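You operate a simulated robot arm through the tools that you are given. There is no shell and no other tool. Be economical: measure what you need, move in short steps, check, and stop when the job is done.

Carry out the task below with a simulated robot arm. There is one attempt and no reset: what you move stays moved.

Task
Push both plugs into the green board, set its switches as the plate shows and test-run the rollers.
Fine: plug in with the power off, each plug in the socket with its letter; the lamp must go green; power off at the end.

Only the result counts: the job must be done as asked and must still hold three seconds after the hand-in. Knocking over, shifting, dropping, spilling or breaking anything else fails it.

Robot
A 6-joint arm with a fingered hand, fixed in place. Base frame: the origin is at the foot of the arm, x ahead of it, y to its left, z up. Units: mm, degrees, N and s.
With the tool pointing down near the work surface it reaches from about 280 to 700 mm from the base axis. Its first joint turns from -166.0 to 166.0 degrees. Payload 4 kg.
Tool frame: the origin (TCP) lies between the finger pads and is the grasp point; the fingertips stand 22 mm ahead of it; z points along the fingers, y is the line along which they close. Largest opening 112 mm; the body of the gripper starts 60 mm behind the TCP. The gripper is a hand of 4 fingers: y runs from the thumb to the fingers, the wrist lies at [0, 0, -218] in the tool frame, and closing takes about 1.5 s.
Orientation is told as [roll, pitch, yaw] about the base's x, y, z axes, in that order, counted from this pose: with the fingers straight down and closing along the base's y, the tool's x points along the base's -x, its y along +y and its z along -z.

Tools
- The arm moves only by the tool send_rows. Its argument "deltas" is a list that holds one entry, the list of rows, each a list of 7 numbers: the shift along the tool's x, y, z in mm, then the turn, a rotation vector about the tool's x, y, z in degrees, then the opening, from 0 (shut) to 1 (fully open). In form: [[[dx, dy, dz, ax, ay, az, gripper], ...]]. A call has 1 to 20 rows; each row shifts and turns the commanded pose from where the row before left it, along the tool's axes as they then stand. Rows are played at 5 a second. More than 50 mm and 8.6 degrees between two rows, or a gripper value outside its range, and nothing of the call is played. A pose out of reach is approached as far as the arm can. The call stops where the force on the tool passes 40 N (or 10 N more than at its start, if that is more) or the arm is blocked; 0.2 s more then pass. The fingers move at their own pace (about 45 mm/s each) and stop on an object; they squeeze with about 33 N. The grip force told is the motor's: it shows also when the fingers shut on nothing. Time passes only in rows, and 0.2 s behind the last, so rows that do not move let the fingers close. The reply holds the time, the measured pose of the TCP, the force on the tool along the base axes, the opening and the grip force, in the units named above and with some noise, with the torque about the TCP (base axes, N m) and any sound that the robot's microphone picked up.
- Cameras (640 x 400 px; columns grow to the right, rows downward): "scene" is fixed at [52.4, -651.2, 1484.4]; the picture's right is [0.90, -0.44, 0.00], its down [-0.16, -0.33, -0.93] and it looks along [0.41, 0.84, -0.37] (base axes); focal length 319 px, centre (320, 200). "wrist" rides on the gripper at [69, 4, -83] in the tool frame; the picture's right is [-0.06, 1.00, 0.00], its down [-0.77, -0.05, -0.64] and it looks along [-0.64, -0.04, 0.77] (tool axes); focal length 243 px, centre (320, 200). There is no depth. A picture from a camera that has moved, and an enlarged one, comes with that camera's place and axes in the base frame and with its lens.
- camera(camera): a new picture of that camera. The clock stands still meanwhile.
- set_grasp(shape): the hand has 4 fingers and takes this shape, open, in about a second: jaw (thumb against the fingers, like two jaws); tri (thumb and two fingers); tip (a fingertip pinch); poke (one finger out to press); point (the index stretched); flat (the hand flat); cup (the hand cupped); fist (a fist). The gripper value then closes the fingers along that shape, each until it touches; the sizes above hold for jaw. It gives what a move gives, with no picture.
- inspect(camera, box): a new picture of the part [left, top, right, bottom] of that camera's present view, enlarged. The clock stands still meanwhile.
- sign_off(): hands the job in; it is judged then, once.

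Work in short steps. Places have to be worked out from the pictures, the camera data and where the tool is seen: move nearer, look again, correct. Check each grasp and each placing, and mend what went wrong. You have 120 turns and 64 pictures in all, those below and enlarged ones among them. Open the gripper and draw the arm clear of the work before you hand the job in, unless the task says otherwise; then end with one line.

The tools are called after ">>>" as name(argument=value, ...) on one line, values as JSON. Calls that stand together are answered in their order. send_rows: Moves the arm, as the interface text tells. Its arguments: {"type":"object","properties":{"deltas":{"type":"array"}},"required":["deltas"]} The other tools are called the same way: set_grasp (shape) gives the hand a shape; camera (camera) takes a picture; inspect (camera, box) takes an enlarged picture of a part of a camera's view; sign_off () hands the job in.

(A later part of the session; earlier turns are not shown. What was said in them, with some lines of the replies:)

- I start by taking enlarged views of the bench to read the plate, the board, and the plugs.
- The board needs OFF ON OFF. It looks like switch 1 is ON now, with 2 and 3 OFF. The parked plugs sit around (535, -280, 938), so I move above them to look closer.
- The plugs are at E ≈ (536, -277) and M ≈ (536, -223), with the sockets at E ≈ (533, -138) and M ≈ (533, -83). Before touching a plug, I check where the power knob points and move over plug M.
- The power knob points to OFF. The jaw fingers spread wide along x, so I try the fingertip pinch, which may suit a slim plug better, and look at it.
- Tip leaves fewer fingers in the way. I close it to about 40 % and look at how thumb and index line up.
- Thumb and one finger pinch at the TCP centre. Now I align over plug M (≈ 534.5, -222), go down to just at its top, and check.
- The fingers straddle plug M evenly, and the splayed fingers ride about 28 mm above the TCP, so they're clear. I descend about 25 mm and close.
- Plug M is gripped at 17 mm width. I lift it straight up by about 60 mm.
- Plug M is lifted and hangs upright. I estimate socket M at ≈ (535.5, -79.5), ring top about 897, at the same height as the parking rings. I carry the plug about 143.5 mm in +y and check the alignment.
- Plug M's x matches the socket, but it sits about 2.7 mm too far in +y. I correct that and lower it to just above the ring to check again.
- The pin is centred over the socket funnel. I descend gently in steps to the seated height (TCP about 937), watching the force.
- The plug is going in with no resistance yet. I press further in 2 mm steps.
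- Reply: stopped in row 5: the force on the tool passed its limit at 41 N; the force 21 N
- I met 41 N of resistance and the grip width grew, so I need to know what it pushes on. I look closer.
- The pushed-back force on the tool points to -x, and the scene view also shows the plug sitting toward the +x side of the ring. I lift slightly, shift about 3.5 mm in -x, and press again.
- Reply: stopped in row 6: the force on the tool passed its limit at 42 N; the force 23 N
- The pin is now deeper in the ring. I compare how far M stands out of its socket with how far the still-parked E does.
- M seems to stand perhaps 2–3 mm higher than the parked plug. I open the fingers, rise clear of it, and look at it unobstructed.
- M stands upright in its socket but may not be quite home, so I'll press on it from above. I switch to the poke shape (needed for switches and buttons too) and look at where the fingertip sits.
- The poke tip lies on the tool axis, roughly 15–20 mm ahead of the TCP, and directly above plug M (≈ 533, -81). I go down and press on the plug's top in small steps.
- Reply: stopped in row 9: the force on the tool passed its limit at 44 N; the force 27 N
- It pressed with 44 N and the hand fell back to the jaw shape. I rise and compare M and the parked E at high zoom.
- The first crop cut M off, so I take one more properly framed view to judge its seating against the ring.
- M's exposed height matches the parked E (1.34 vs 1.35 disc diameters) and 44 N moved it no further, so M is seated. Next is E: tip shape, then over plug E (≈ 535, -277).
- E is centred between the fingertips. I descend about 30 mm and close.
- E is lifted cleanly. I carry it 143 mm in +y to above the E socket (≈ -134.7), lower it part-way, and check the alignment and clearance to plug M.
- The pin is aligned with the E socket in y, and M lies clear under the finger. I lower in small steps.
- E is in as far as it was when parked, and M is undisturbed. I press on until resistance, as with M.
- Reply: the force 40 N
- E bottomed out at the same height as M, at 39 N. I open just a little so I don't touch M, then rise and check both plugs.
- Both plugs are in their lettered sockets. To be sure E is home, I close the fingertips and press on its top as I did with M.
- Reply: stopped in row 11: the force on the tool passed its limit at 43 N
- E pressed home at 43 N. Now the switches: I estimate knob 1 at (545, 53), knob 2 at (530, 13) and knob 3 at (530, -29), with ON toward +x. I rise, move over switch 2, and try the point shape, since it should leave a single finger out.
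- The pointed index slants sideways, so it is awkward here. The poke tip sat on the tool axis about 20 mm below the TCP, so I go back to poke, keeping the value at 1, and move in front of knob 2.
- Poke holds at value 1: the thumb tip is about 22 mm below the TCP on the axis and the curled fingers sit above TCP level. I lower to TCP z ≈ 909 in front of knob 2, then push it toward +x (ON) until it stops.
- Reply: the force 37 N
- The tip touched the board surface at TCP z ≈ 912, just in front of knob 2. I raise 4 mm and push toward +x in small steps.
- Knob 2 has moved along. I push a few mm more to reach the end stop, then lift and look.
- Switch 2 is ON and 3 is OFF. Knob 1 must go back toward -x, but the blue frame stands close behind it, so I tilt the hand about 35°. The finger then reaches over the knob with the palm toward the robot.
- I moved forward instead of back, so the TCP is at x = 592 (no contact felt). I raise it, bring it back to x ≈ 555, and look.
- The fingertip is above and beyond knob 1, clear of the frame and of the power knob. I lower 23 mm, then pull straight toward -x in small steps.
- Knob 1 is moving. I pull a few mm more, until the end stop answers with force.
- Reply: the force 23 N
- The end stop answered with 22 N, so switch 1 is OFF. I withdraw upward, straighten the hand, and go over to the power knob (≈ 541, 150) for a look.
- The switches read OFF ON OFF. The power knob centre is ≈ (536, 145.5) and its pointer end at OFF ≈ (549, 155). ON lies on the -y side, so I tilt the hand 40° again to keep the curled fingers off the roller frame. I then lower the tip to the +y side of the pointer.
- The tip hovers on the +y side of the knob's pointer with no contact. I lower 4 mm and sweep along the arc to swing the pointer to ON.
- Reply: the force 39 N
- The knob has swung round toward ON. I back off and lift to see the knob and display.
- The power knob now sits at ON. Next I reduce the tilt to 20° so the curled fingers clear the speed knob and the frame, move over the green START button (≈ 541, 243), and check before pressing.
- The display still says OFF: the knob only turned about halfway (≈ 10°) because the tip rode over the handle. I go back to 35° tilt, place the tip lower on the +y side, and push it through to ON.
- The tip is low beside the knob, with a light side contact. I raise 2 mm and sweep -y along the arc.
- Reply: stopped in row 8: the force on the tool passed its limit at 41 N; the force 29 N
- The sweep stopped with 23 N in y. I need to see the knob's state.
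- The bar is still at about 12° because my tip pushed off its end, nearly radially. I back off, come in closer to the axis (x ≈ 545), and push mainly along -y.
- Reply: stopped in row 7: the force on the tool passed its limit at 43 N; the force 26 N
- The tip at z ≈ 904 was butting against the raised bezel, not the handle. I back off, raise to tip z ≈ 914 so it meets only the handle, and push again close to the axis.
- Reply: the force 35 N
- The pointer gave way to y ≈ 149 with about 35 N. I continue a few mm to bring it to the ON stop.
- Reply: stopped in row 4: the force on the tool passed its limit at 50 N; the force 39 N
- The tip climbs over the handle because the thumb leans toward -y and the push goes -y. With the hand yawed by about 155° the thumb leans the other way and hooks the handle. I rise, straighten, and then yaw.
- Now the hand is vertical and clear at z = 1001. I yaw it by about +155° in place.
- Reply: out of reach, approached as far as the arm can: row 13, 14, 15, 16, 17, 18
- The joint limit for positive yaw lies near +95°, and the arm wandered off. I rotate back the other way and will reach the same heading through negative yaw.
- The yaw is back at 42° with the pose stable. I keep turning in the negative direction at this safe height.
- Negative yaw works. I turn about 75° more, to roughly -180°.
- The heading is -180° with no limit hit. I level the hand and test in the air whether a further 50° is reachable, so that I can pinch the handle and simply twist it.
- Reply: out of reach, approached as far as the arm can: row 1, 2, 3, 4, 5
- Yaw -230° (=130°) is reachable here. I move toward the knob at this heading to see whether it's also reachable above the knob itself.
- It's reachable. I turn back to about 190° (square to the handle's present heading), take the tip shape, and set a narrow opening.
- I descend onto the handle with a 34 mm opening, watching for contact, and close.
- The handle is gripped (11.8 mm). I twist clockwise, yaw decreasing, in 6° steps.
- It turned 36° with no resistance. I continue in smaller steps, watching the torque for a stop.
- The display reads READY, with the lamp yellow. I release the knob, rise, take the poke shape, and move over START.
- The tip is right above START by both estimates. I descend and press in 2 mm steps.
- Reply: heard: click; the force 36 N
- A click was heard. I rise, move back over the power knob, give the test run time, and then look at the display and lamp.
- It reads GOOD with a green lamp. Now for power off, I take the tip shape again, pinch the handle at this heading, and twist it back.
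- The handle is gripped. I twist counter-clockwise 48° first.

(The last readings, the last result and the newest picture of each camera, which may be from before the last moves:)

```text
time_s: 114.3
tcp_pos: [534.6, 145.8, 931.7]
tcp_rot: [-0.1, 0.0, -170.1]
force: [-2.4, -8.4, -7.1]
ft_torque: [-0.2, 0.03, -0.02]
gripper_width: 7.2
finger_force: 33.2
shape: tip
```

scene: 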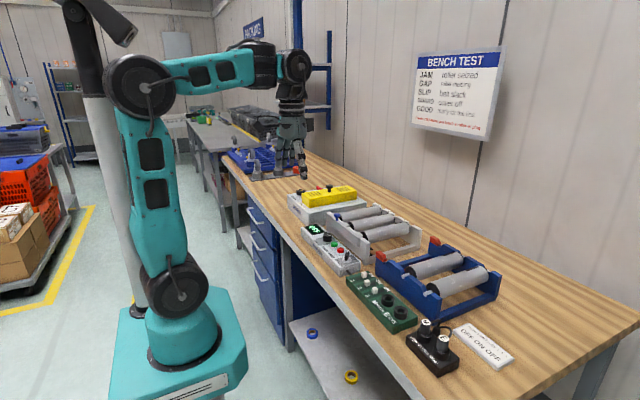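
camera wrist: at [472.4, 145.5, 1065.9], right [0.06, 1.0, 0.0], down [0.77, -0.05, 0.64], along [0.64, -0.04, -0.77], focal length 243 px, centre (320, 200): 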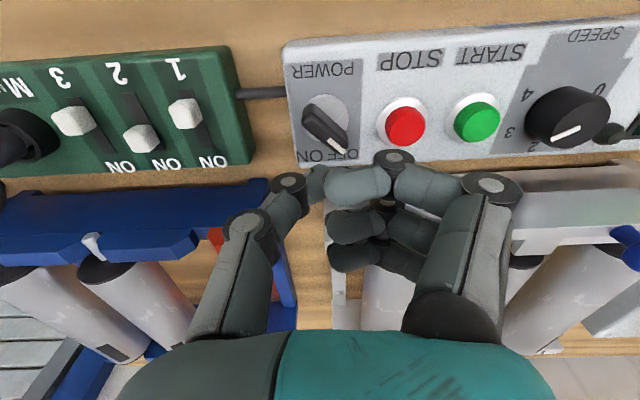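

No resistance so far. I go on in 4° steps, watching for contact of the spare fingers with the roller frame.

>>> send_rows(deltas=[[[0, 0, 0, 0, 0, -4, 0], [0, 0, 0, 0, 0, -4, 0], [0, 0, 0, 0, 0, -4, 0], [0, 0, 0, 0, 0, 0, 0]]])

```text
time_s: 115.3
tcp_pos: [535.8, 147.2, 930.9]
tcp_rot: [0.0, 0.2, -158.2]
force: [-4.9, -12.4, -0.2]
ft_torque: [-0.23, 0.04, -0.08]
gripper_width: 7.3
finger_force: 32.7
shape: tip
```

Forces are small. Two more 4° steps.

>>> send_rows(deltas=[[[0, 0, 0, 0, 0, -4, 0], [0, 0, 0, 0, 0, -4, 0], [0, 0, 0, 0, 0, 0, 0]]])

```text
time_s: 116.1
tcp_pos: [534.6, 145.7, 931.0]
tcp_rot: [0.0, 0.0, -150.0]
force: [-5.8, -15.6, 0.6]
ft_torque: [-0.3, -0.02, -0.07]
gripper_width: 7.4
finger_force: 33.0
shape: tip
```

Still smooth, and the heading suggests the handle is at about 30°. Two more steps to reach the OFF stop.

>>> send_rows(deltas=[[[0, 0, 0, 0, 0, -4, 0], [0, 0, 0, 0, 0, -4, 0], [0, 0, 0, 0, 0, 0, 0]]])

```text
time_s: 116.9
tcp_pos: [533.9, 145.4, 930.0]
tcp_rot: [0.1, 0.0, -142.0]
force: [-4.8, -17.7, -0.8]
ft_torque: [-0.29, 0.02, -0.06]
gripper_width: 7.2
finger_force: 33.1
shape: tip
```

The handle should be back at OFF. I release, rise straight up, draw the arm clear toward the robot, and use the last picture to verify.

>>> send_rows(deltas=[[[0, 0, 0, 0, 0, 0, 0.22], [0, 0, 0, 0, 0, 0, 0.22], [0, 0, 0, 0, 0, 0, 0.22], [0, 0, -15, 0, 0, 0, 0.22], [0, 0, -30, 0, 0, 0, 0.22], [0, 0, -40, 0, 0, 0, 0.3], [-26, -20, -20, 0, 0, 0, 0.5], [-26, -20, -20, 0, 0, 0, 0.8], [-26, -20, -20, 0, 0, 0, 1], [-26, -20, 0, 0, 0, 0, 1], [0, 0, 0, 0, 0, 0, 1]]])

>>> inspect(camera="scene", box=[290, 210, 450, 330])

```text
time_s: 119.3
tcp_pos: [403.1, 144.0, 1075.5]
tcp_rot: [0.0, 0.0, -142.2]
force: [0.3, -0.4, 0.3]
ft_torque: [0.0, 0.0, 0.0]
gripper_width: 111.8
finger_force: 0.1
shape: tip
```

```text
3.33 times, centred on (370, 270) of scene
camera zoom: at [52.4, -651.2, 1484.4], right [0.9, -0.44, 0.0], down [-0.16, -0.33, -0.93], along [0.41, 0.84, -0.37], focal length 1064 px, centre (153, -33)
```

zoom: 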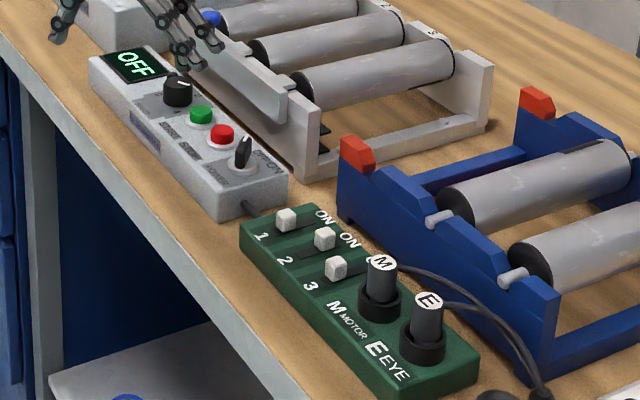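

The display reads OFF and the power knob is back at OFF. The switches are OFF ON OFF, both plugs are in their lettered sockets, and the arm is clear, so I hand in.

>>> sign_off()

```text
The job is handed in.
```

I pushed plugs M and E into their lettered sockets with the power off and set the board switches to OFF ON OFF; the test run read GOOD with a green lamp, and the power is off again.
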